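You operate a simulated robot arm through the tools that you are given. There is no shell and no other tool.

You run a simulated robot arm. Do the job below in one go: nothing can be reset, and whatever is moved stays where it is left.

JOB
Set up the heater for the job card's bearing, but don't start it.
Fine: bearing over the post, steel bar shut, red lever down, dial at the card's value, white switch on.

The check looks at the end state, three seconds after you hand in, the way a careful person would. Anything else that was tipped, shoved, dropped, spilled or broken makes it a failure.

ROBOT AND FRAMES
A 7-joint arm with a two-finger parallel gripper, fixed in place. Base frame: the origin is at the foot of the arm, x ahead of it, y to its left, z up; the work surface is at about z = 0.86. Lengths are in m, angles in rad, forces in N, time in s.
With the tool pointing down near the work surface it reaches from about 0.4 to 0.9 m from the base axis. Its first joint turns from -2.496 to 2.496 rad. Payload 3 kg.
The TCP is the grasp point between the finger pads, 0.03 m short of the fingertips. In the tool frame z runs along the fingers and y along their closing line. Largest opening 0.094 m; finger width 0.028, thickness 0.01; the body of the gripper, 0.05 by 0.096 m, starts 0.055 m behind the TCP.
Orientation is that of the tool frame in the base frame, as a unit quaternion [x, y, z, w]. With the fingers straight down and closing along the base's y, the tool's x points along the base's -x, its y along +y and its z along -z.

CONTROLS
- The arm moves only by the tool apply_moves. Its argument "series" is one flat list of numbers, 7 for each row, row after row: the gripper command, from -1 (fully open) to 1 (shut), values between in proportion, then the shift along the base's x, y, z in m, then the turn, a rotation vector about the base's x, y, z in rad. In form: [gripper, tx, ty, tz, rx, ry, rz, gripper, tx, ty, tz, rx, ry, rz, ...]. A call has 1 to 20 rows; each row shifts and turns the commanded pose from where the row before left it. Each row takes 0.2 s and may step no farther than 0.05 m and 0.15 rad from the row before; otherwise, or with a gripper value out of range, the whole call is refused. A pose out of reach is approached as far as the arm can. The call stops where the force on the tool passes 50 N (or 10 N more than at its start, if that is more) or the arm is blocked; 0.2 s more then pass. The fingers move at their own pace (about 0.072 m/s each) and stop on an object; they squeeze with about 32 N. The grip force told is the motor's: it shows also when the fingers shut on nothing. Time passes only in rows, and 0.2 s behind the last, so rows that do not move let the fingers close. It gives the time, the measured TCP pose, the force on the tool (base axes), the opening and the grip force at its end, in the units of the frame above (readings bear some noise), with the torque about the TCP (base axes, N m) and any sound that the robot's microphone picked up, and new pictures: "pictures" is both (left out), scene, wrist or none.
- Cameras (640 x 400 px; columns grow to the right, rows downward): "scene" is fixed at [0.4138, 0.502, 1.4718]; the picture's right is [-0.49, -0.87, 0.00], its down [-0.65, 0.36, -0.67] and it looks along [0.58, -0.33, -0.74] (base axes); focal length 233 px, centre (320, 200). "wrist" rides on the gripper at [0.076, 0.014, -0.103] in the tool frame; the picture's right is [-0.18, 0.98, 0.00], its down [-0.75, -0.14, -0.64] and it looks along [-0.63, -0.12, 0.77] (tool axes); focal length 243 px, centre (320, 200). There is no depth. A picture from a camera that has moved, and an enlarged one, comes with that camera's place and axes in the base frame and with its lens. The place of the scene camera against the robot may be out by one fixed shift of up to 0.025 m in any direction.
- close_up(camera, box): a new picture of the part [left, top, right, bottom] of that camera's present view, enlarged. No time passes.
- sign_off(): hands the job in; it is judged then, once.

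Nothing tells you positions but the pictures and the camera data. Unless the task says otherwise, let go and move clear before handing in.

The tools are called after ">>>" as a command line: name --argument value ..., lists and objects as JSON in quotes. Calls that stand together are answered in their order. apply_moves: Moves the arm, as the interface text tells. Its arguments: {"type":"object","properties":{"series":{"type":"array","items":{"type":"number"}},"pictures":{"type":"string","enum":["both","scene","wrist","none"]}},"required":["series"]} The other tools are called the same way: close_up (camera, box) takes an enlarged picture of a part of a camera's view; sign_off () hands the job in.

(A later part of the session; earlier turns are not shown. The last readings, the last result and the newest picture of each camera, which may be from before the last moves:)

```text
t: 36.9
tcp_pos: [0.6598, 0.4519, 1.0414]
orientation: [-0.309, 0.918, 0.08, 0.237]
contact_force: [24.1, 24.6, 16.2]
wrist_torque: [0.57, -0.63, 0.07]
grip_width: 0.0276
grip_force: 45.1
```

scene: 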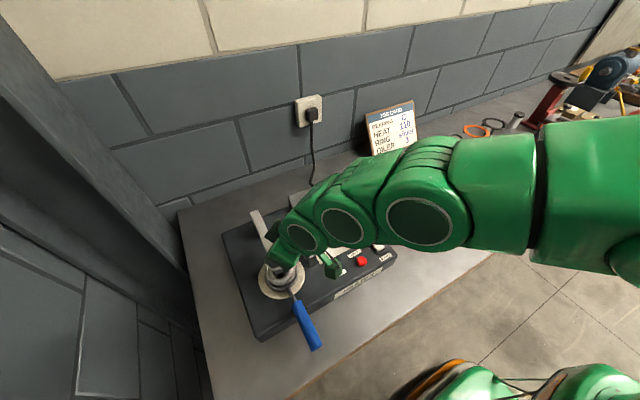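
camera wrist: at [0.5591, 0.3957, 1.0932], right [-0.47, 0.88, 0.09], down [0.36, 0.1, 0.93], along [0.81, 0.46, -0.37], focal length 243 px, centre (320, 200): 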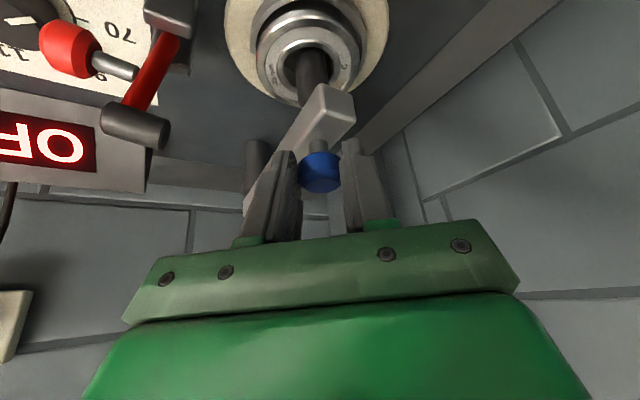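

The resistance stays stiff with no further travel, so the bar is at its stop. I'll open slightly to release the knob and rise straight up.

>>> apply_moves --series '[1, -0.0004, 0.001, 0, 0, 0, 0, -0.2, 0, 0, 0, 0, 0, 0, -0.2, 0, 0, 0, 0, 0, 0, -0.2, 0, 0, 0.02, 0, 0, 0, -0.2, 0, 0, 0.04, 0, 0, 0, -0.2, 0, 0, 0.05, 0, 0, 0, -0.2, 0, 0, 0, 0, 0, 0]' --pictures "both"

>>> close_up --camera "wrist" --box '[120, 0, 440, 200]'

>>> close_up --camera "scene" --box '[220, 200, 360, 310]'

```text
t: 38.5
tcp_pos: [0.6573, 0.4493, 1.1511]
orientation: [-0.308, 0.918, 0.079, 0.236]
contact_force: [-0.1, -0.2, 0.1]
wrist_torque: [0.02, -0.03, -0.04]
grip_width: 0.0561
grip_force: 0.1
camera wrist: at [0.556, 0.3897, 1.2039], right [-0.47, 0.88, 0.09], down [0.36, 0.1, 0.93], along [0.81, 0.46, -0.37], focal length 243 px, centre (320, 200)
```

scene: 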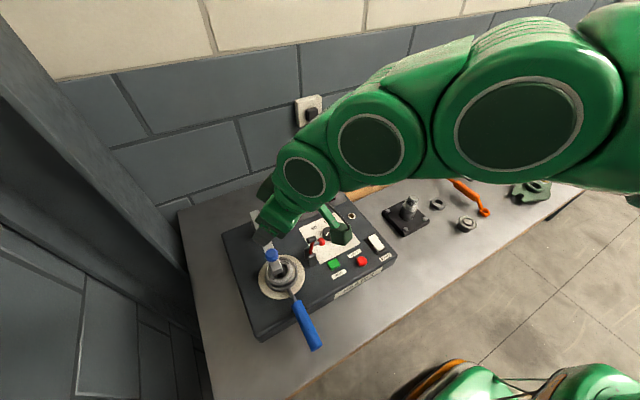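
wrist: 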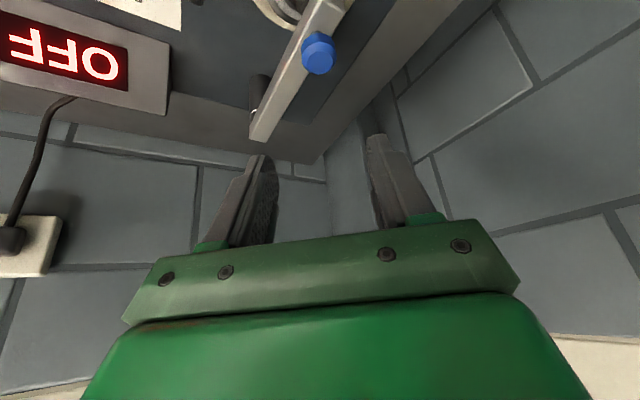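

```text
2.00 times, centred on (280, 100) of wrist
camera zoom: at [0.556, 0.3897, 1.2039], right [-0.47, 0.88, 0.09], down [0.36, 0.1, 0.93], along [0.81, 0.46, -0.37], focal length 485 px, centre (400, 400)
```

zoom: 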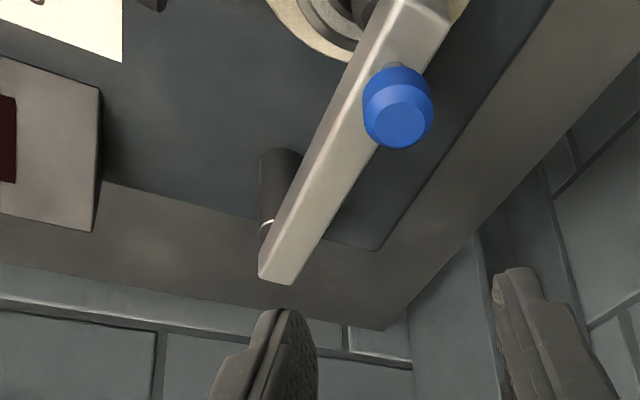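

```text
3.64 times, centred on (290, 255) of scene
camera zoom: at [0.4138, 0.502, 1.4718], right [-0.49, -0.87, 0.0], down [-0.65, 0.36, -0.67], along [0.58, -0.33, -0.74], focal length 849 px, centre (429, 0)
```

zoom: 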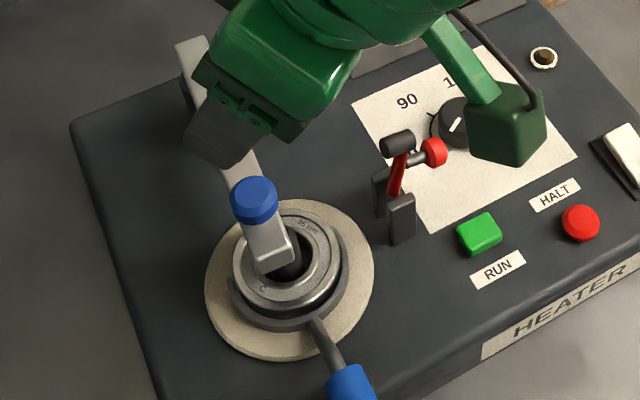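

The bar is now over the post with its end and knob in place. Next is the red lever: I'll return the tool to vertical, close the fingers, and hover on the −y side of the lever to look at it.

>>> apply_moves --series '[0, 0, -0.0155, 0.005, -0.0756, 0.0995, 0, 0, 0, -0.0155, 0, -0.0756, 0.0995, 0, 0, 0.002, -0.0155, 0, -0.0756, 0.0995, 0, 0, 0.002, -0.0155, 0, -0.0756, 0.0995, 0, 0.5, 0.003, -0.0155, 0, 0, 0, -0.13, 1, 0, -0.0155, 0, 0, 0, -0.13, 1, 0, -0.0155, 0, 0, 0, -0.13, 1, 0, -0.0155, 0, 0, 0, -0.13, 1, 0, -0.0155, 0, 0, 0, -0.13, 1, 0, 0, 0, 0, 0, 0]' --pictures "both"

>>> close_up --camera "scene" --box '[220, 200, 360, 310]'

>>> close_up --camera "wrist" --box '[260, 20, 500, 200]'

```text
t: 40.7
tcp_pos: [0.6655, 0.3107, 1.1572]
orientation: [0.001, 1.0, -0.001, 0.002]
contact_force: [0.1, 0.3, -0.7]
wrist_torque: [0.0, 0.03, 0.02]
grip_width: 0.0003
grip_force: 31.7
camera wrist: at [0.5894, 0.3255, 1.257], right [0.19, 0.98, 0.0], down [0.75, -0.14, 0.64], along [0.63, -0.12, -0.76], focal length 243 px, centre (320, 200)
```

scene: 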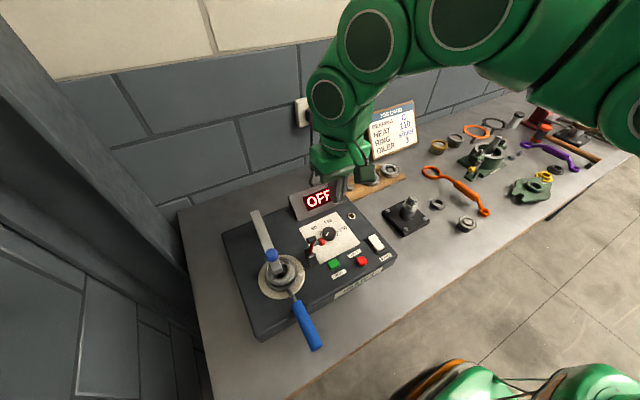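
wrist: 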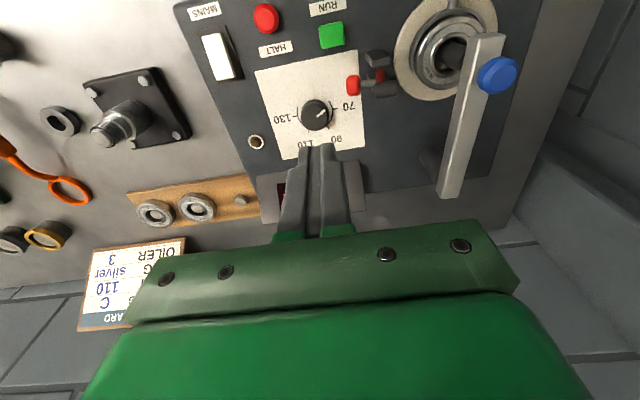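

```text
3.64 times, centred on (290, 255) of scene
camera zoom: at [0.4138, 0.502, 1.4718], right [-0.49, -0.87, 0.0], down [-0.65, 0.36, -0.67], along [0.58, -0.33, -0.74], focal length 849 px, centre (429, 0)
```

zoom: 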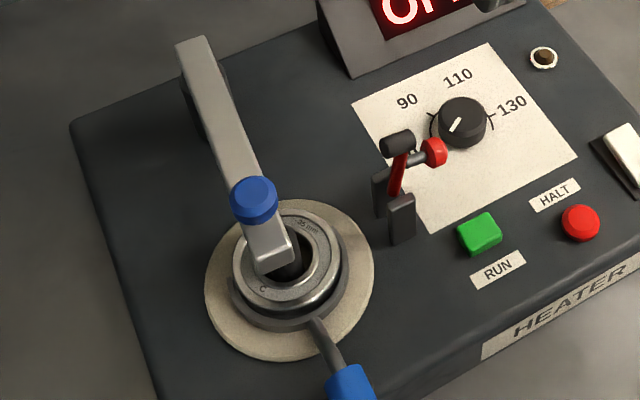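

```text
2.22 times, centred on (380, 110) of wrist
camera zoom: at [0.5894, 0.3255, 1.257], right [0.19, 0.98, 0.0], down [0.75, -0.14, 0.64], along [0.63, -0.12, -0.76], focal length 539 px, centre (187, 400)
```

zoom: 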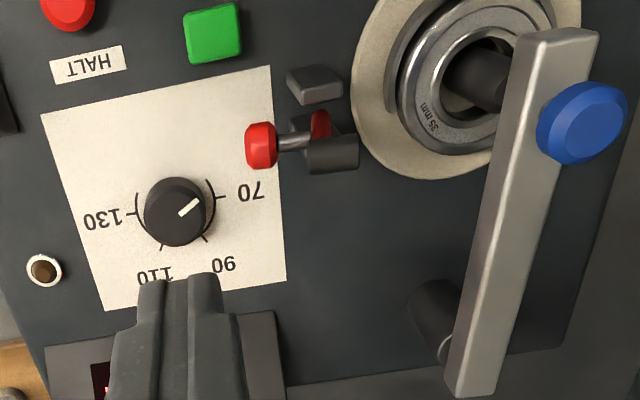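

The lever, bar and dial are all clearly visible. Before working the lever I'll check the bar's exact alignment over the post from directly above.

>>> apply_moves --series '[1, 0.003, 0.0413, 0, 0, 0, 0, 1, 0.003, 0.0413, 0, 0, 0, 0, 1, 0.003, 0.0413, 0, 0, 0, 0, 1, 0, 0, 0, 0, 0, 0]' --pictures "wrist"

>>> close_up --camera "wrist" --box '[230, 0, 430, 150]'

```text
t: 41.7
tcp_pos: [0.6762, 0.4315, 1.1591]
orientation: [0.001, 1.0, 0.0, 0.001]
contact_force: [-0.1, 0.3, -0.7]
wrist_torque: [-0.06, 0.0, 0.0]
grip_width: 0.0
grip_force: 32.5
camera wrist: at [0.5991, 0.446, 1.2596], right [0.19, 0.98, 0.0], down [0.75, -0.14, 0.64], along [0.63, -0.12, -0.76], focal length 243 px, centre (320, 200)
```

wrist: 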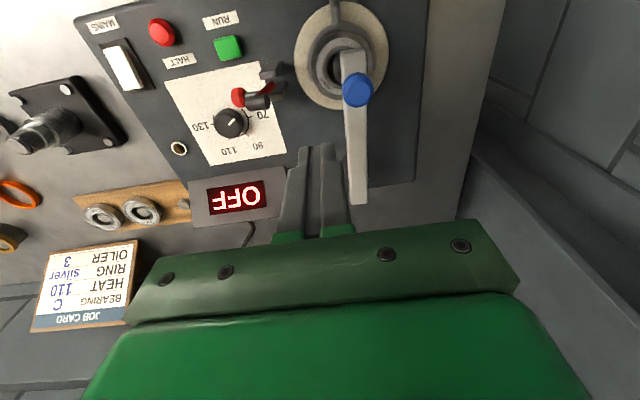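

```text
2.67 times, centred on (330, 75) of wrist
camera zoom: at [0.5991, 0.446, 1.2596], right [0.19, 0.98, 0.0], down [0.75, -0.14, 0.64], along [0.63, -0.12, -0.76], focal length 647 px, centre (293, 533)
```

zoom: 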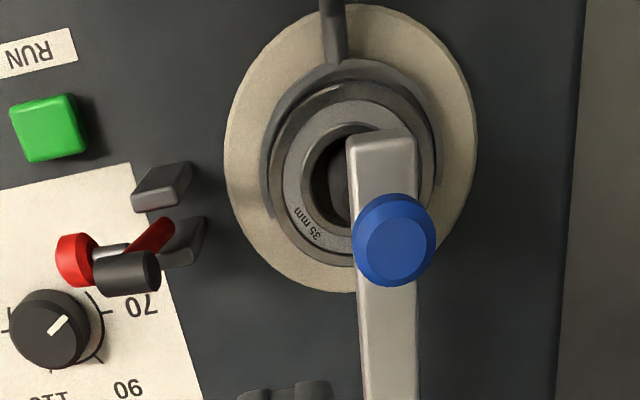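

The bar sits about 2–4° short of centred over the post (it likely rebounded slightly from its stop). I'll push it gently from the +y side with closed fingers, approaching slowly.

>>> apply_moves --series '[1, -0.002, 0.045, 0, 0, 0, 0, 1, -0.002, 0.045, -0.02, 0, 0, 0, 1, -0.002, 0.003, -0.045, 0, 0, 0, 1, -0.002, 0, -0.045, 0, 0, 0, 1, 0, 0, -0.029, 0, 0, 0, 1, 0, 0, 0, 0, 0, 0]' --pictures "both"

>>> close_up --camera "wrist" --box '[160, 60, 400, 240]'

>>> close_up --camera "scene" --box '[220, 200, 360, 310]'

```text
t: 43.1
tcp_pos: [0.6555, 0.5017, 0.9954]
orientation: [0.001, 1.0, 0.001, 0.002]
contact_force: [0.4, 0.4, -0.1]
wrist_torque: [0.05, 0.0, 0.01]
grip_width: 0.0
grip_force: 31.9
out of reach, approached as far as the arm can: row 1
camera wrist: at [0.579, 0.5169, 1.097], right [0.19, 0.98, 0.0], down [0.75, -0.14, 0.64], along [0.63, -0.12, -0.76], focal length 243 px, centre (320, 200)
```

scene: 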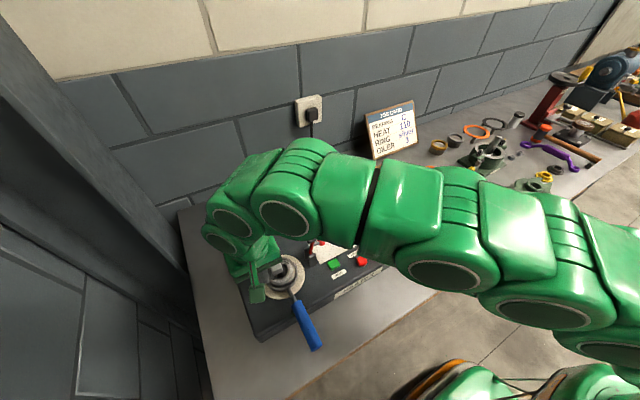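
wrist: 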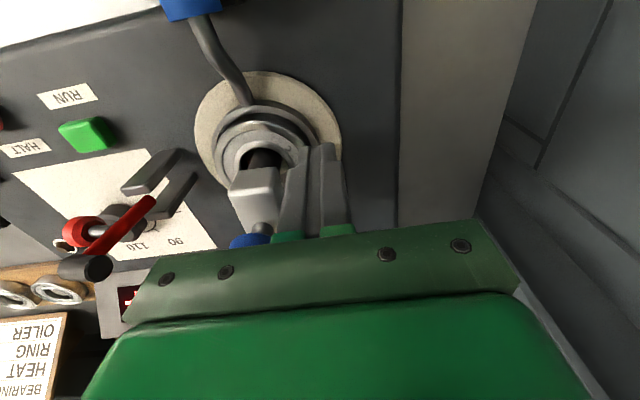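

```text
2.22 times, centred on (280, 150) of wrist
camera zoom: at [0.579, 0.5169, 1.097], right [0.19, 0.98, 0.0], down [0.75, -0.14, 0.64], along [0.63, -0.12, -0.76], focal length 539 px, centre (409, 311)
```

zoom: 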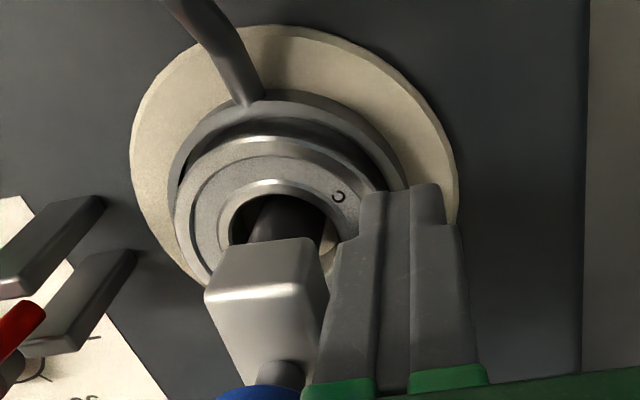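

```text
3.64 times, centred on (290, 255) of scene
camera zoom: at [0.4138, 0.502, 1.4718], right [-0.49, -0.87, 0.0], down [-0.65, 0.36, -0.67], along [0.58, -0.33, -0.74], focal length 849 px, centre (429, 0)
```

zoom: 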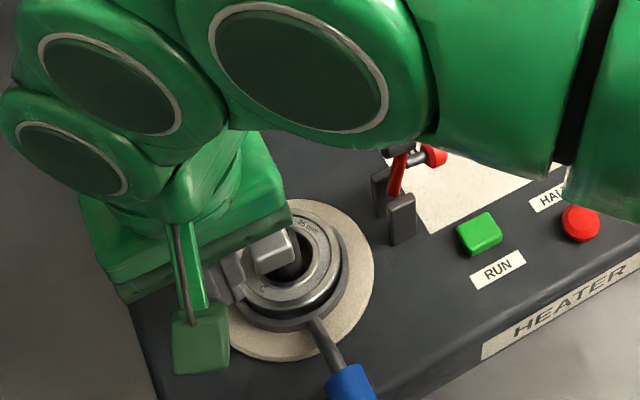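

The closed fingers are just beside the bar's +y side, nothing touching. I'll raise slightly and press toward −y in 3 mm steps.

>>> apply_moves --series '[1, 0.005, 0, 0.015, 0, 0, 0, 1, 0, -0.003, 0, 0, 0, 0, 1, 0, -0.003, 0, 0, 0, 0, 1, 0, -0.003, 0, 0, 0, 0, 1, 0, 0, 0, 0, 0, 0]' --pictures "wrist"

>>> close_up --camera "wrist" --box '[160, 60, 400, 240]'

```text
t: 44.3
tcp_pos: [0.658, 0.4956, 1.0118]
orientation: [0.001, 1.0, 0.0, 0.002]
contact_force: [-0.1, 0.1, 0.2]
wrist_torque: [0.0, -0.01, -0.02]
grip_width: 0.0
grip_force: 32.1
camera wrist: at [0.5816, 0.5091, 1.1128], right [0.19, 0.98, 0.0], down [0.75, -0.14, 0.64], along [0.63, -0.12, -0.76], focal length 243 px, centre (320, 200)
```

wrist: 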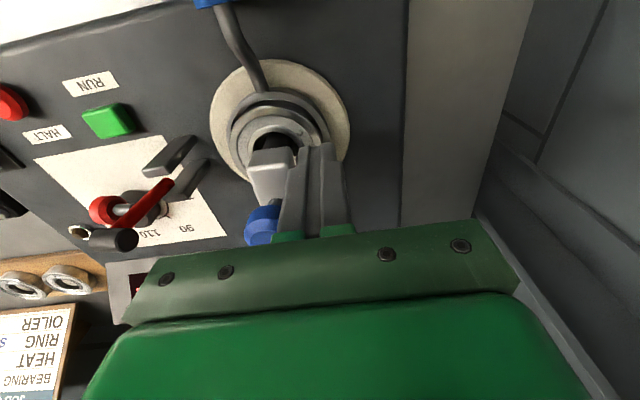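

```text
2.22 times, centred on (280, 150) of wrist
camera zoom: at [0.5816, 0.5091, 1.1128], right [0.19, 0.98, 0.0], down [0.75, -0.14, 0.64], along [0.63, -0.12, -0.76], focal length 539 px, centre (409, 311)
```

zoom: 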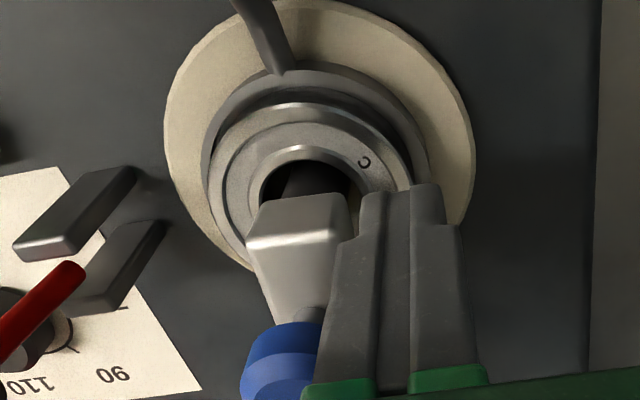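

No contact yet; the gap is a few mm. Continuing in 2 mm steps.

>>> apply_moves --series '[1, 0, -0.002, 0, 0, 0, 0, 1, 0, -0.002, 0, 0, 0, 0, 1, 0, -0.002, 0, 0, 0, 0, 1, 0, 0, 0, 0, 0, 0]' --pictures "none"

>>> close_up --camera "wrist" --box '[160, 60, 400, 240]'

```text
t: 45.3
tcp_pos: [0.6578, 0.49, 1.0113]
orientation: [0.001, 1.0, 0.0, 0.002]
contact_force: [0.6, 0.2, 0.5]
wrist_torque: [0.0, -0.04, 0.01]
grip_width: 0.0002
grip_force: 31.4
```

```text
2.22 times, centred on (280, 150) of wrist
camera zoom: at [0.5811, 0.5046, 1.1124], right [0.19, 0.98, 0.0], down [0.75, -0.14, 0.64], along [0.63, -0.12, -0.76], focal length 539 px, centre (409, 311)
```

zoom: 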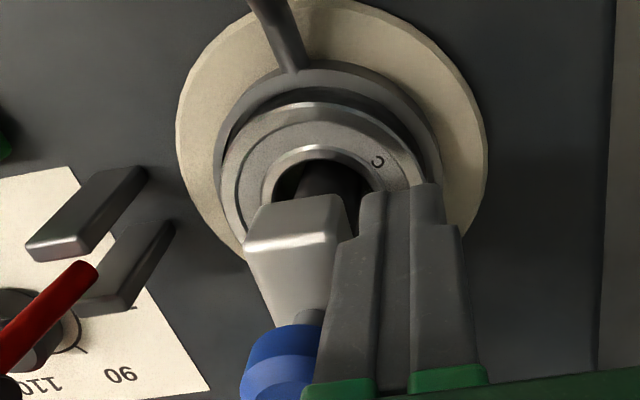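

The bar is being pushed now with almost no force. I'll continue until resistance shows.

>>> apply_moves --series '[1, 0, -0.002, 0, 0, 0, 0, 1, 0, -0.002, 0, 0, 0, 0, 1, 0, 0, 0, 0, 0, 0]' --pictures "none"

>>> close_up --camera "wrist" --box '[160, 60, 400, 240]'

```text
t: 46.1
tcp_pos: [0.6576, 0.4877, 1.0109]
orientation: [-0.001, 1.0, 0.001, 0.003]
contact_force: [14.4, 26.4, 2.8]
wrist_torque: [-0.45, 0.14, 0.58]
grip_width: 0.0
grip_force: 32.2
```

```text
2.22 times, centred on (280, 150) of wrist
camera zoom: at [0.5805, 0.5014, 1.1122], right [0.18, 0.98, 0.0], down [0.75, -0.14, 0.65], along [0.64, -0.12, -0.76], focal length 539 px, centre (409, 311)
```

zoom: 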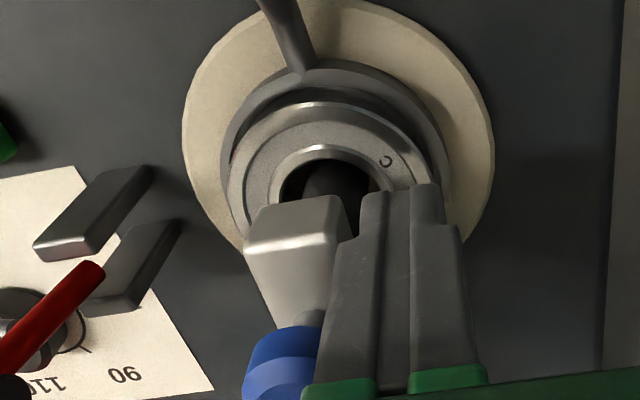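

The stop is reached (26 N in +y with the bar aligned over the post). I'll back off very slowly so the bar doesn't rebound, then compare.

>>> apply_moves --series '[1, 0, 0.0007, 0, 0, 0, 0, 1, 0, 0.0007, 0, 0, 0, 0, 1, 0, 0.0007, 0, 0, 0, 0, 1, 0, 0.0007, 0, 0, 0, 0, 1, 0, 0.0007, 0, 0, 0, 0, 1, 0, 0.0007, 0, 0, 0, 0, 1, 0, 0.0007, 0, 0, 0, 0, 1, 0, 0.0007, 0, 0, 0, 0, 1, 0, 0.001, 0, 0, 0, 0, 1, 0, 0.001, 0, 0, 0, 0, 1, 0, 0, 0, 0, 0, 0]' --pictures "none"

>>> close_up --camera "wrist" --box '[160, 60, 400, 240]'

```text
t: 48.5
tcp_pos: [0.6567, 0.4932, 1.01]
orientation: [0.0, 1.0, -0.001, 0.001]
contact_force: [-0.4, -0.2, -0.2]
wrist_torque: [0.03, 0.01, -0.01]
grip_width: 0.0002
grip_force: 31.8
```

```text
2.22 times, centred on (280, 150) of wrist
camera zoom: at [0.5809, 0.5067, 1.111], right [0.19, 0.98, 0.0], down [0.75, -0.14, 0.64], along [0.63, -0.12, -0.76], focal length 539 px, centre (409, 311)
```

zoom: 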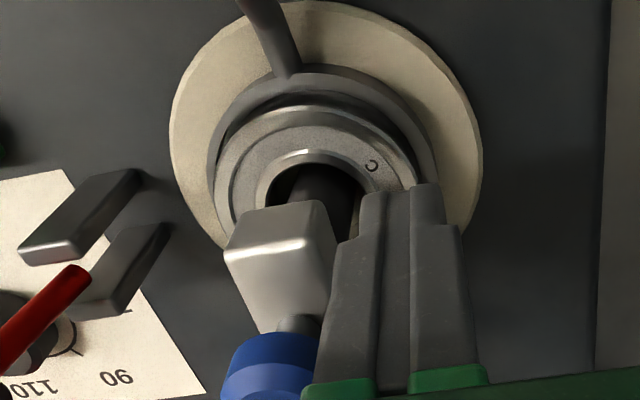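

The bar now rests shut with a clear gap to the fingers. Next I'll rise, cross over to the −y side of the lever, and lower the closed fingers to the height of its red knob.

>>> apply_moves --series '[1, 0, 0.003, 0.02, 0, 0, 0, 1, 0, 0, 0.045, 0, 0, 0, 1, 0, 0, 0.045, 0, 0, 0, 1, 0.002, -0.048, 0, 0, 0, 0, 1, 0.002, -0.048, 0, 0, 0, 0, 1, 0.002, -0.048, 0, 0, 0, 0, 1, 0.002, -0.048, 0, 0, 0, 0, 1, 0, 0, -0.04, 0, 0, 0, 1, 0, 0, -0.04, 0, 0, 0, 1, 0, 0, -0.025, 0, 0, 0, 1, 0, 0, 0, 0, 0, 0]' --pictures "both"

>>> close_up --camera "wrist" --box '[240, 60, 480, 240]'

>>> close_up --camera "scene" --box '[240, 200, 380, 310]'

```text
t: 50.9
tcp_pos: [0.6624, 0.302, 1.0147]
orientation: [0.002, 1.0, 0.0, 0.002]
contact_force: [-0.3, 0.2, 0.1]
wrist_torque: [0.0, 0.03, -0.02]
grip_width: 0.0
grip_force: 31.9
camera wrist: at [0.586, 0.3172, 1.1156], right [0.19, 0.98, 0.0], down [0.75, -0.14, 0.65], along [0.63, -0.12, -0.76], focal length 243 px, centre (320, 200)
```

scene: 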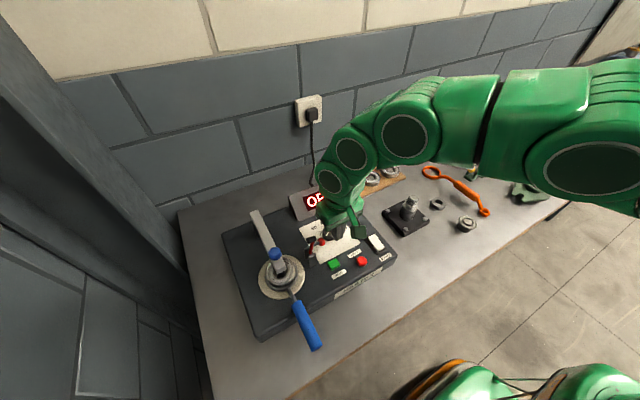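
wrist: 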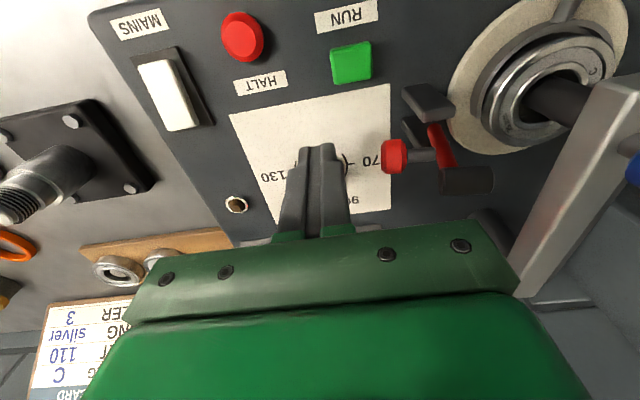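

```text
2.22 times, centred on (360, 150) of wrist
camera zoom: at [0.586, 0.3172, 1.1156], right [0.19, 0.98, 0.0], down [0.75, -0.14, 0.65], along [0.63, -0.12, -0.76], focal length 539 px, centre (231, 311)
```

zoom: 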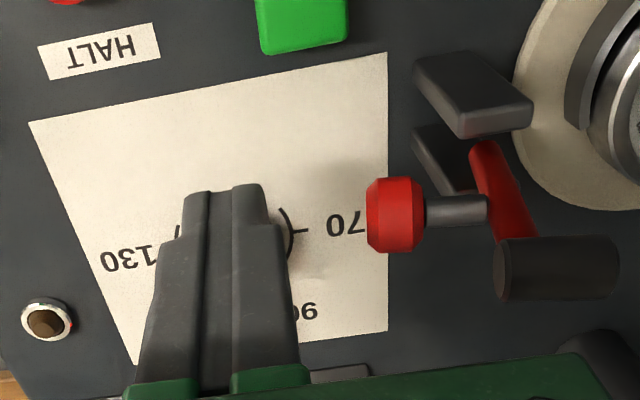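

```text
3.64 times, centred on (310, 255) of scene
camera zoom: at [0.4138, 0.502, 1.4718], right [-0.49, -0.87, 0.0], down [-0.65, 0.36, -0.67], along [0.58, -0.33, -0.74], focal length 849 px, centre (356, 0)
```

zoom: 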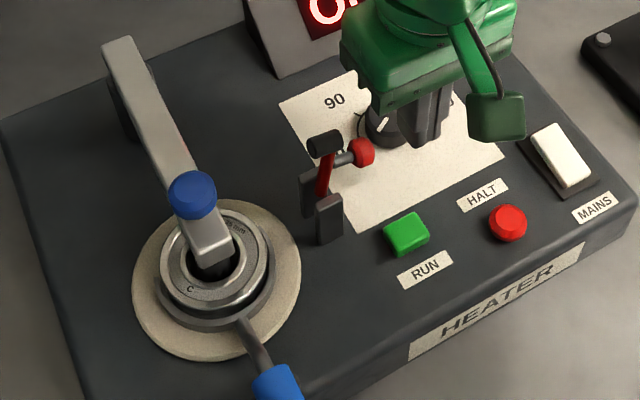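

The fingers are level with the red knob on its −y side; the lever's pad extends toward the bearing, so it swings toward +y. I'll sweep +y slowly to push it over.

>>> apply_moves --series '[1, 0.001, 0.006, 0, 0, 0, 0, 1, 0, 0.006, 0, 0, 0, 0, 1, 0, 0.006, 0, 0, 0, 0, 1, 0, 0.004, 0, 0, 0, 0, 1, 0, 0.004, 0, 0, 0, 0, 1, 0, 0.004, 0, 0, 0, 0, 1, 0, 0.004, 0, 0, 0, 0, 1, 0, 0, 0, 0, 0, 0]' --pictures "both"

>>> close_up --camera "wrist" --box '[240, 60, 480, 240]'

>>> close_up --camera "scene" --box '[240, 200, 380, 310]'

```text
t: 52.4
tcp_pos: [0.6661, 0.3332, 1.0168]
orientation: [0.002, 1.0, -0.001, 0.003]
contact_force: [0.8, 0.3, 0.5]
wrist_torque: [-0.07, 0.01, -0.01]
grip_width: 0.0001
grip_force: 32.3
stopped in row 7: the force on the tool passed its limit at 52 N (the readings are from after the stop); the commanded pose is now the measured one
camera wrist: at [0.5896, 0.3472, 1.1179], right [0.19, 0.98, 0.0], down [0.75, -0.14, 0.65], along [0.63, -0.12, -0.76], focal length 243 px, centre (320, 200)
```

scene: 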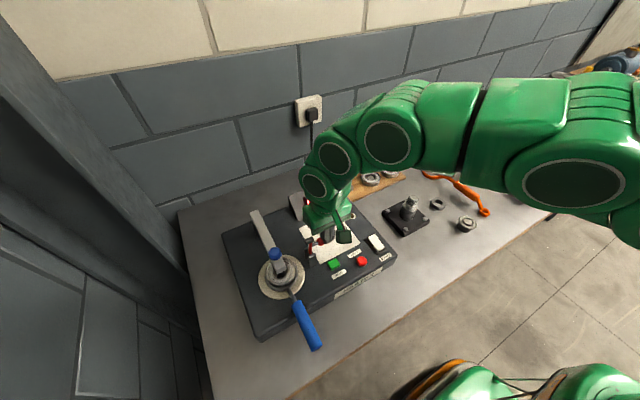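
wrist: 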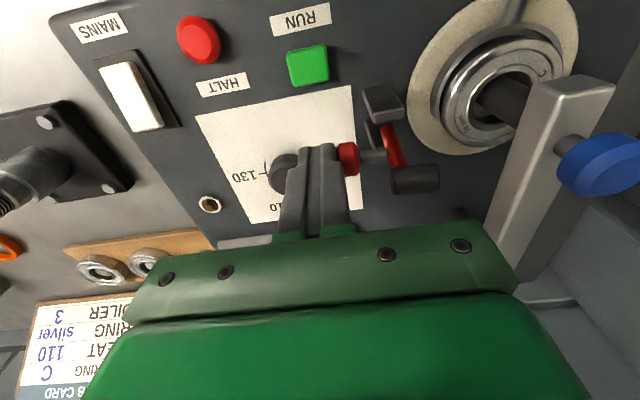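

```text
2.22 times, centred on (360, 150) of wrist
camera zoom: at [0.5896, 0.3472, 1.1179], right [0.19, 0.98, 0.0], down [0.75, -0.14, 0.65], along [0.63, -0.12, -0.76], focal length 539 px, centre (231, 311)
```

zoom: 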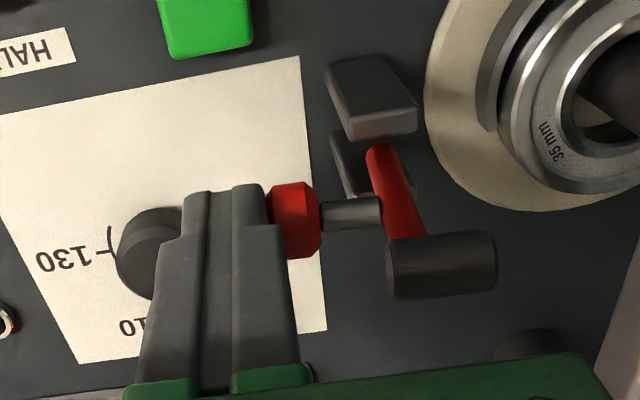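

```text
3.64 times, centred on (310, 255) of scene
camera zoom: at [0.4138, 0.502, 1.4718], right [-0.49, -0.87, 0.0], down [-0.65, 0.36, -0.67], along [0.58, -0.33, -0.74], focal length 849 px, centre (356, 0)
```

zoom: 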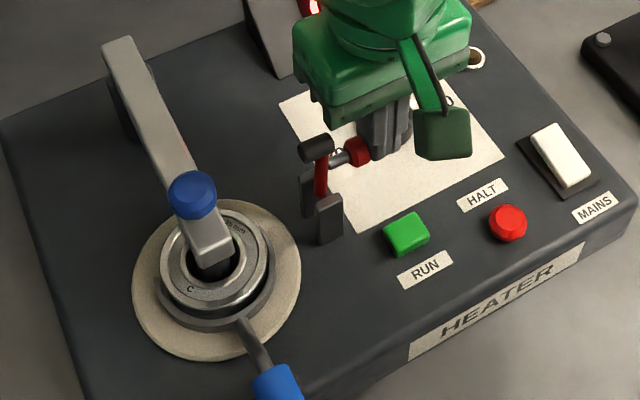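

The lever moved about 6° but the push reached 52 N at this short lever arm. I'll back off to see whether it stays or springs back.

>>> apply_moves --series '[1, 0, -0.002, 0, 0, 0, 0, 1, 0, -0.004, 0, 0, 0, 0, 1, 0, -0.006, 0, 0, 0, 0, 1, 0, -0.006, 0, 0, 0, 0, 1, 0, 0, 0, 0, 0, 0]' --pictures "wrist"

>>> close_up --camera "wrist" --box '[240, 60, 480, 240]'

>>> close_up --camera "scene" --box '[280, 220, 360, 280]'

```text
t: 53.6
tcp_pos: [0.6655, 0.3152, 1.017]
orientation: [0.002, 1.0, -0.001, 0.002]
contact_force: [0.0, -0.8, 0.1]
wrist_torque: [-0.02, 0.0, -0.01]
grip_width: 0.0
grip_force: 32.3
camera wrist: at [0.5889, 0.3297, 1.1171], right [0.19, 0.98, 0.0], down [0.75, -0.14, 0.65], along [0.63, -0.12, -0.76], focal length 243 px, centre (320, 200)
```

wrist: 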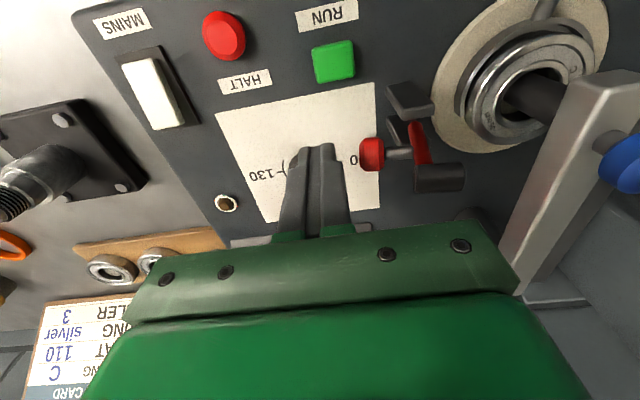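

```text
2.22 times, centred on (360, 150) of wrist
camera zoom: at [0.5889, 0.3297, 1.1171], right [0.19, 0.98, 0.0], down [0.75, -0.14, 0.65], along [0.63, -0.12, -0.76], focal length 539 px, centre (231, 311)
```

zoom: 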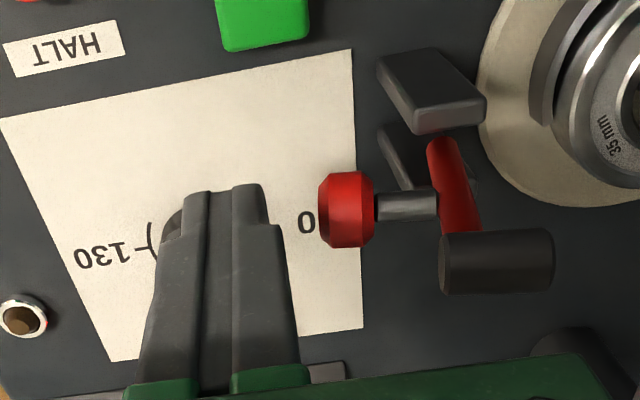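

```text
6.67 times, centred on (320, 250) of scene
camera zoom: at [0.4138, 0.502, 1.4718], right [-0.49, -0.87, 0.0], down [-0.65, 0.36, -0.67], along [0.58, -0.33, -0.74], focal length 1556 px, centre (320, -133)
```

zoom: 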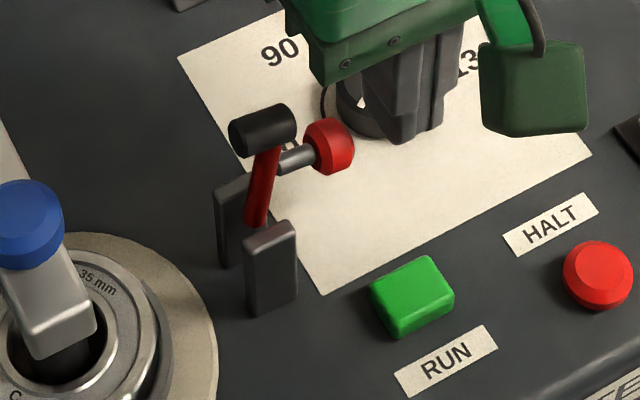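

The lever swung back, so the horizontal push on the red knob was simply jamming by friction. I'll push higher instead, against the top pad (z≈1.02), passing above the red knob.

>>> apply_moves --series '[1, 0, 0, 0.025, 0, 0, 0, 1, -0.001, 0.008, 0, 0, 0, 0, 1, 0, 0.008, 0, 0, 0, 0, 1, 0, 0.008, 0, 0, 0, 0, 1, 0, 0.008, 0, 0, 0, 0, 1, 0, 0.004, 0, 0, 0, 0, 1, 0, 0.004, 0, 0, 0, 0, 1, 0, 0, 0, 0, 0, 0]' --pictures "both"

>>> close_up --camera "wrist" --box '[240, 60, 480, 240]'

>>> close_up --camera "scene" --box '[270, 210, 370, 290]'

```text
t: 55.4
tcp_pos: [0.6633, 0.3553, 1.0422]
orientation: [0.002, 1.0, -0.002, 0.002]
contact_force: [-0.1, 0.4, 0.0]
wrist_torque: [0.01, 0.0, -0.01]
grip_width: 0.0
grip_force: 32.0
camera wrist: at [0.5877, 0.3695, 1.1427], right [0.19, 0.98, 0.0], down [0.75, -0.14, 0.65], along [0.63, -0.12, -0.76], focal length 243 px, centre (320, 200)
```

scene: 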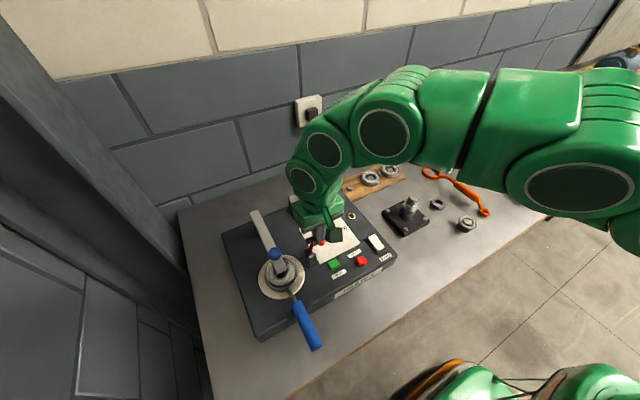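
wrist: 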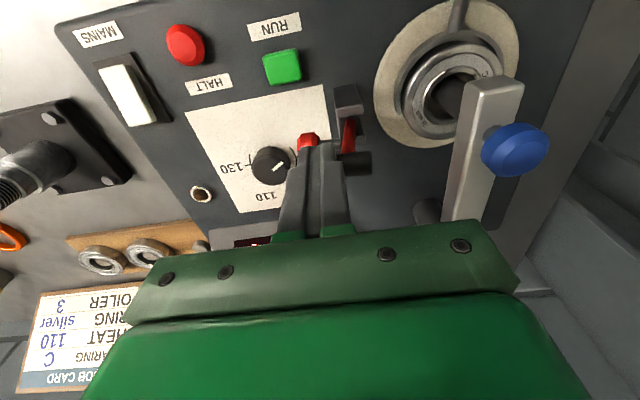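

```text
2.22 times, centred on (360, 150) of wrist
camera zoom: at [0.5877, 0.3695, 1.1427], right [0.19, 0.98, 0.0], down [0.75, -0.14, 0.65], along [0.63, -0.12, -0.76], focal length 539 px, centre (231, 311)
```

zoom: 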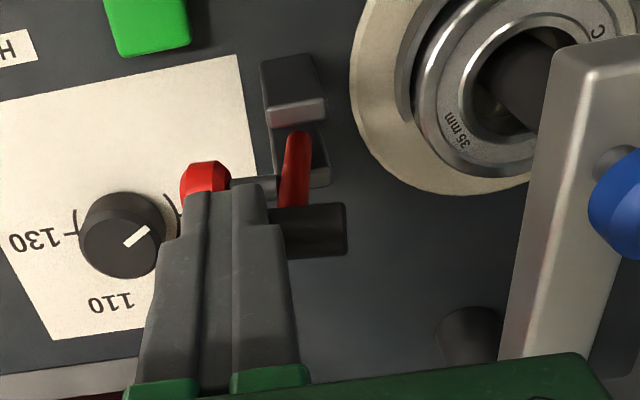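

```text
5.00 times, centred on (320, 250) of scene
camera zoom: at [0.4138, 0.502, 1.4718], right [-0.49, -0.87, 0.0], down [-0.65, 0.36, -0.67], along [0.58, -0.33, -0.74], focal length 1167 px, centre (320, -50)
```

zoom: 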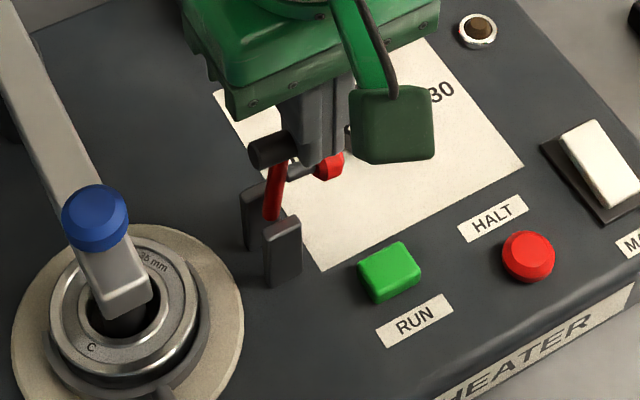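

The fingers are right at the pad, above the red knob. Pushing on in 3 mm steps.

>>> apply_moves --series '[1, 0, 0.003, 0, 0, 0, 0, 1, 0, 0.003, 0, 0, 0, 0, 1, 0, 0.003, 0, 0, 0, 0, 1, 0, 0, 0, 0, 0, 0]' --pictures "wrist"

>>> close_up --camera "wrist" --box '[240, 60, 480, 240]'

```text
t: 56.4
tcp_pos: [0.665, 0.3628, 1.0412]
orientation: [0.002, 1.0, -0.001, 0.002]
contact_force: [-0.9, 0.1, 0.4]
wrist_torque: [0.0, -0.02, 0.01]
grip_width: 0.0
grip_force: 32.1
camera wrist: at [0.5886, 0.3784, 1.1429], right [0.19, 0.98, 0.0], down [0.75, -0.14, 0.65], along [0.63, -0.12, -0.76], focal length 243 px, centre (320, 200)
```

wrist: 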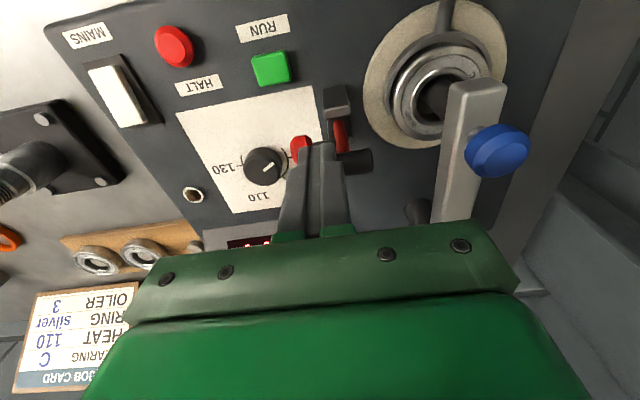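

```text
2.22 times, centred on (360, 150) of wrist
camera zoom: at [0.5886, 0.3784, 1.1429], right [0.19, 0.98, 0.0], down [0.75, -0.14, 0.65], along [0.63, -0.12, -0.76], focal length 539 px, centre (231, 311)
```

zoom: 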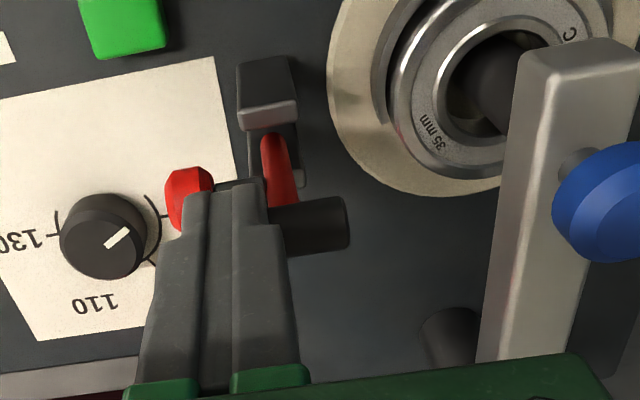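

The lever now moves freely with almost no force, confirming the direction. Continuing past vertical.

>>> apply_moves --series '[1, 0, 0.003, 0, 0, 0, 0, 1, 0, 0.003, 0, 0, 0, 0, 1, 0, 0.003, 0, 0, 0, 0, 1, 0, 0.003, 0, 0, 0, 0, 1, 0, 0, 0, 0, 0, 0]' --pictures "wrist"

>>> close_up --camera "wrist" --box '[240, 60, 480, 240]'

>>> close_up --camera "scene" --box '[270, 210, 370, 290]'

```text
t: 57.6
tcp_pos: [0.6648, 0.3753, 1.0421]
orientation: [0.002, 1.0, -0.002, 0.003]
contact_force: [0.0, 0.0, -0.2]
wrist_torque: [0.03, 0.0, -0.01]
grip_width: 0.0
grip_force: 32.4
camera wrist: at [0.5877, 0.3905, 1.1431], right [0.19, 0.98, 0.0], down [0.75, -0.14, 0.65], along [0.63, -0.12, -0.76], focal length 243 px, centre (320, 200)
```

wrist: 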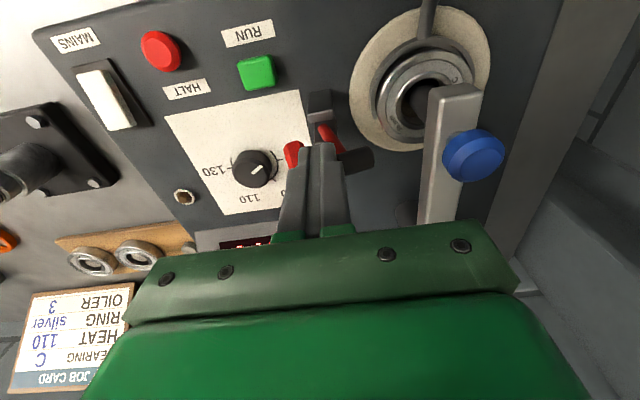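

```text
2.22 times, centred on (360, 150) of wrist
camera zoom: at [0.5877, 0.3905, 1.1431], right [0.19, 0.98, 0.0], down [0.75, -0.14, 0.65], along [0.63, -0.12, -0.76], focal length 539 px, centre (231, 311)
```

zoom: 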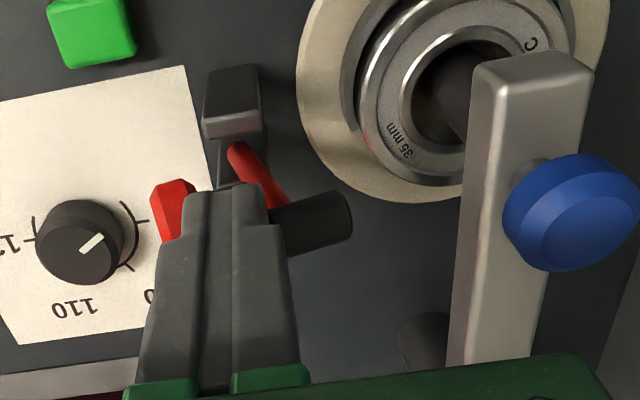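

```text
5.00 times, centred on (320, 250) of scene
camera zoom: at [0.4138, 0.502, 1.4718], right [-0.49, -0.87, 0.0], down [-0.65, 0.36, -0.67], along [0.58, -0.33, -0.74], focal length 1167 px, centre (320, -50)
```

zoom: 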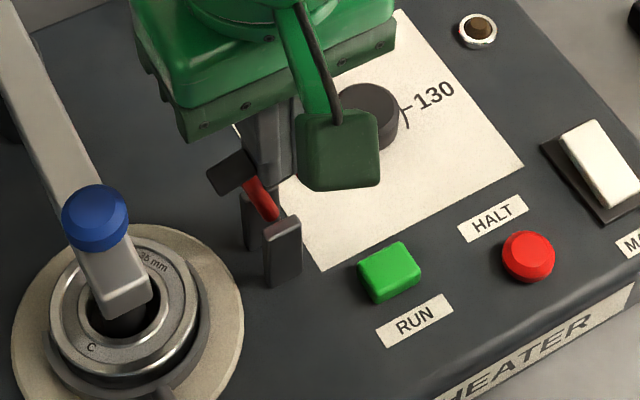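

The lever is past vertical and leaning toward the post. I'll keep pushing gently.

>>> apply_moves --series '[1, 0, 0.003, 0.001, 0, 0, 0, 1, 0, 0.003, 0, 0, 0, 0, 1, 0, 0.003, 0, 0, 0, 0, 1, 0, 0.003, 0, 0, 0, 0, 1, 0, 0.003, 0, 0, 0, 0, 1, 0, 0, 0, 0, 0, 0]' --pictures "wrist"

>>> close_up --camera "wrist" --box '[240, 60, 480, 240]'

>>> close_up --camera "scene" --box '[270, 210, 370, 290]'

```text
t: 59.0
tcp_pos: [0.6653, 0.3895, 1.0431]
orientation: [0.002, 1.0, -0.002, 0.002]
contact_force: [-0.1, 0.3, 3.0]
wrist_torque: [-0.02, 0.03, -0.01]
grip_width: 0.0001
grip_force: 31.9
camera wrist: at [0.588, 0.4048, 1.1441], right [0.19, 0.98, 0.0], down [0.75, -0.14, 0.65], along [0.63, -0.12, -0.76], focal length 243 px, centre (320, 200)
```

wrist: 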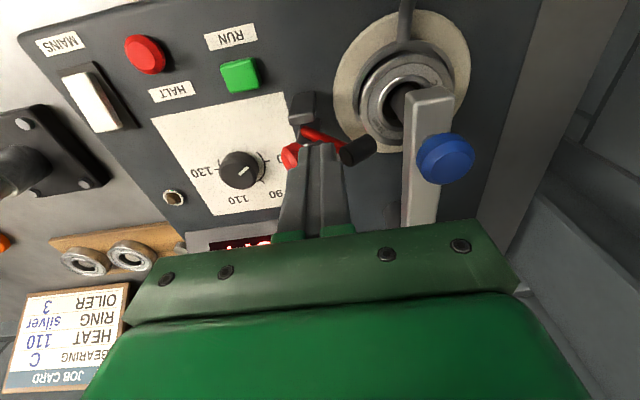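

```text
2.22 times, centred on (360, 150) of wrist
camera zoom: at [0.588, 0.4048, 1.1441], right [0.19, 0.98, 0.0], down [0.75, -0.14, 0.65], along [0.63, -0.12, -0.76], focal length 539 px, centre (231, 311)
```

zoom: 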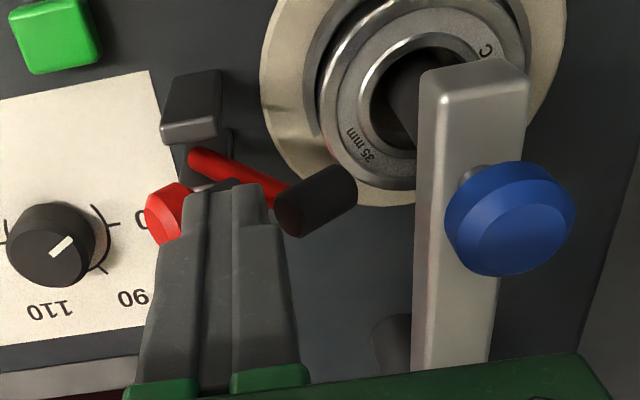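

```text
5.00 times, centred on (320, 250) of scene
camera zoom: at [0.4138, 0.502, 1.4718], right [-0.49, -0.87, 0.0], down [-0.65, 0.36, -0.67], along [0.58, -0.33, -0.74], focal length 1167 px, centre (320, -50)
```

zoom: 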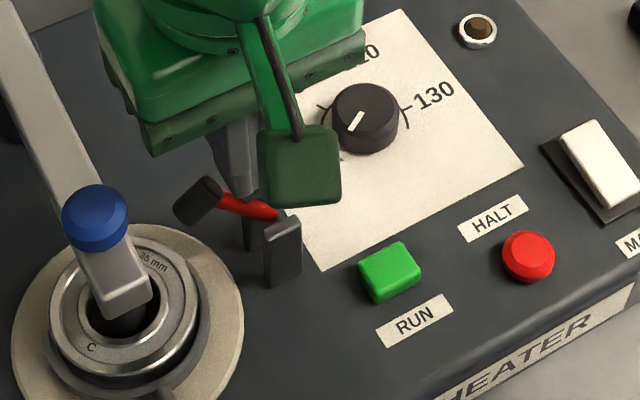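

The lever has leaned well over and its red knob is now coming up under the fingers. I'll lift clear and see whether it drops by itself.

>>> apply_moves --series '[1, 0, 0, 0.01, 0, 0, 0, 1, 0, 0, 0.02, 0, 0, 0, 1, 0, -0.01, 0.03, 0, 0, 0, 1, 0, 0, 0, 0, 0, 0]' --pictures "both"

>>> close_up --camera "wrist" --box '[240, 40, 480, 220]'

>>> close_up --camera "scene" --box '[250, 210, 370, 300]'

```text
t: 60.0
tcp_pos: [0.6658, 0.38, 1.1034]
orientation: [0.002, 1.0, -0.002, 0.003]
contact_force: [0.2, 0.1, -0.4]
wrist_torque: [-0.03, 0.01, 0.05]
grip_width: 0.0
grip_force: 32.0
camera wrist: at [0.5885, 0.3946, 1.2045], right [0.19, 0.98, 0.0], down [0.75, -0.14, 0.65], along [0.63, -0.12, -0.76], focal length 243 px, centre (320, 200)
```

scene: 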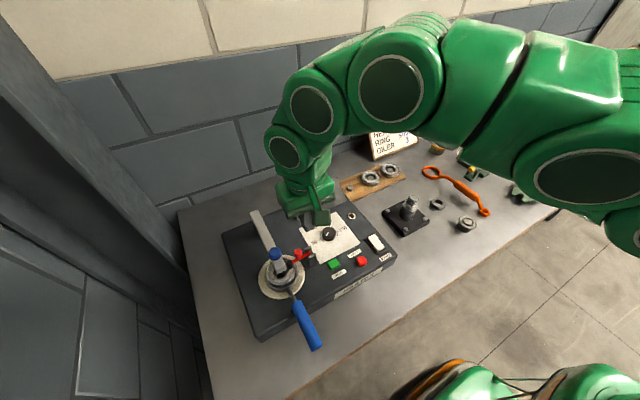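
wrist: 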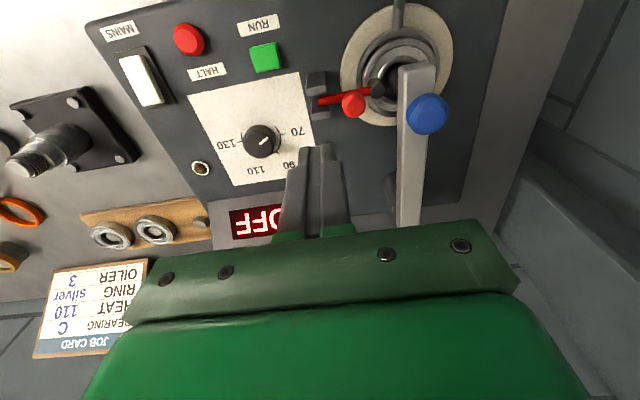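

```text
2.22 times, centred on (360, 130) of wrist
camera zoom: at [0.5885, 0.3946, 1.2045], right [0.19, 0.98, 0.0], down [0.75, -0.14, 0.65], along [0.63, -0.12, -0.76], focal length 539 px, centre (231, 356)
```

zoom: 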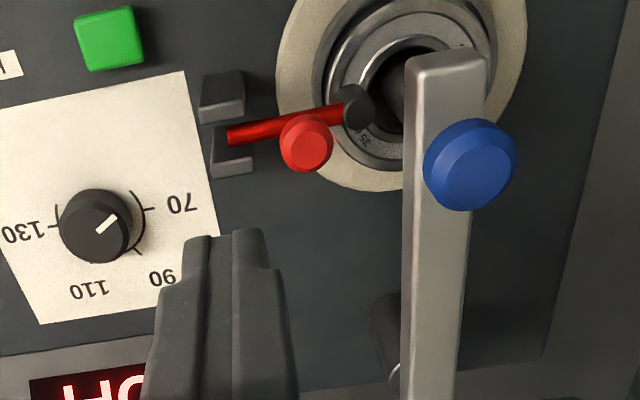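

```text
4.44 times, centred on (310, 255) of scene
camera zoom: at [0.4138, 0.502, 1.4718], right [-0.49, -0.87, 0.0], down [-0.65, 0.36, -0.67], along [0.58, -0.33, -0.74], focal length 1037 px, centre (364, -44)
```

zoom: 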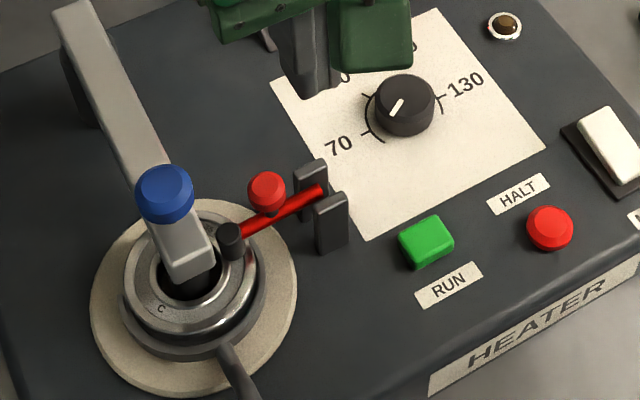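

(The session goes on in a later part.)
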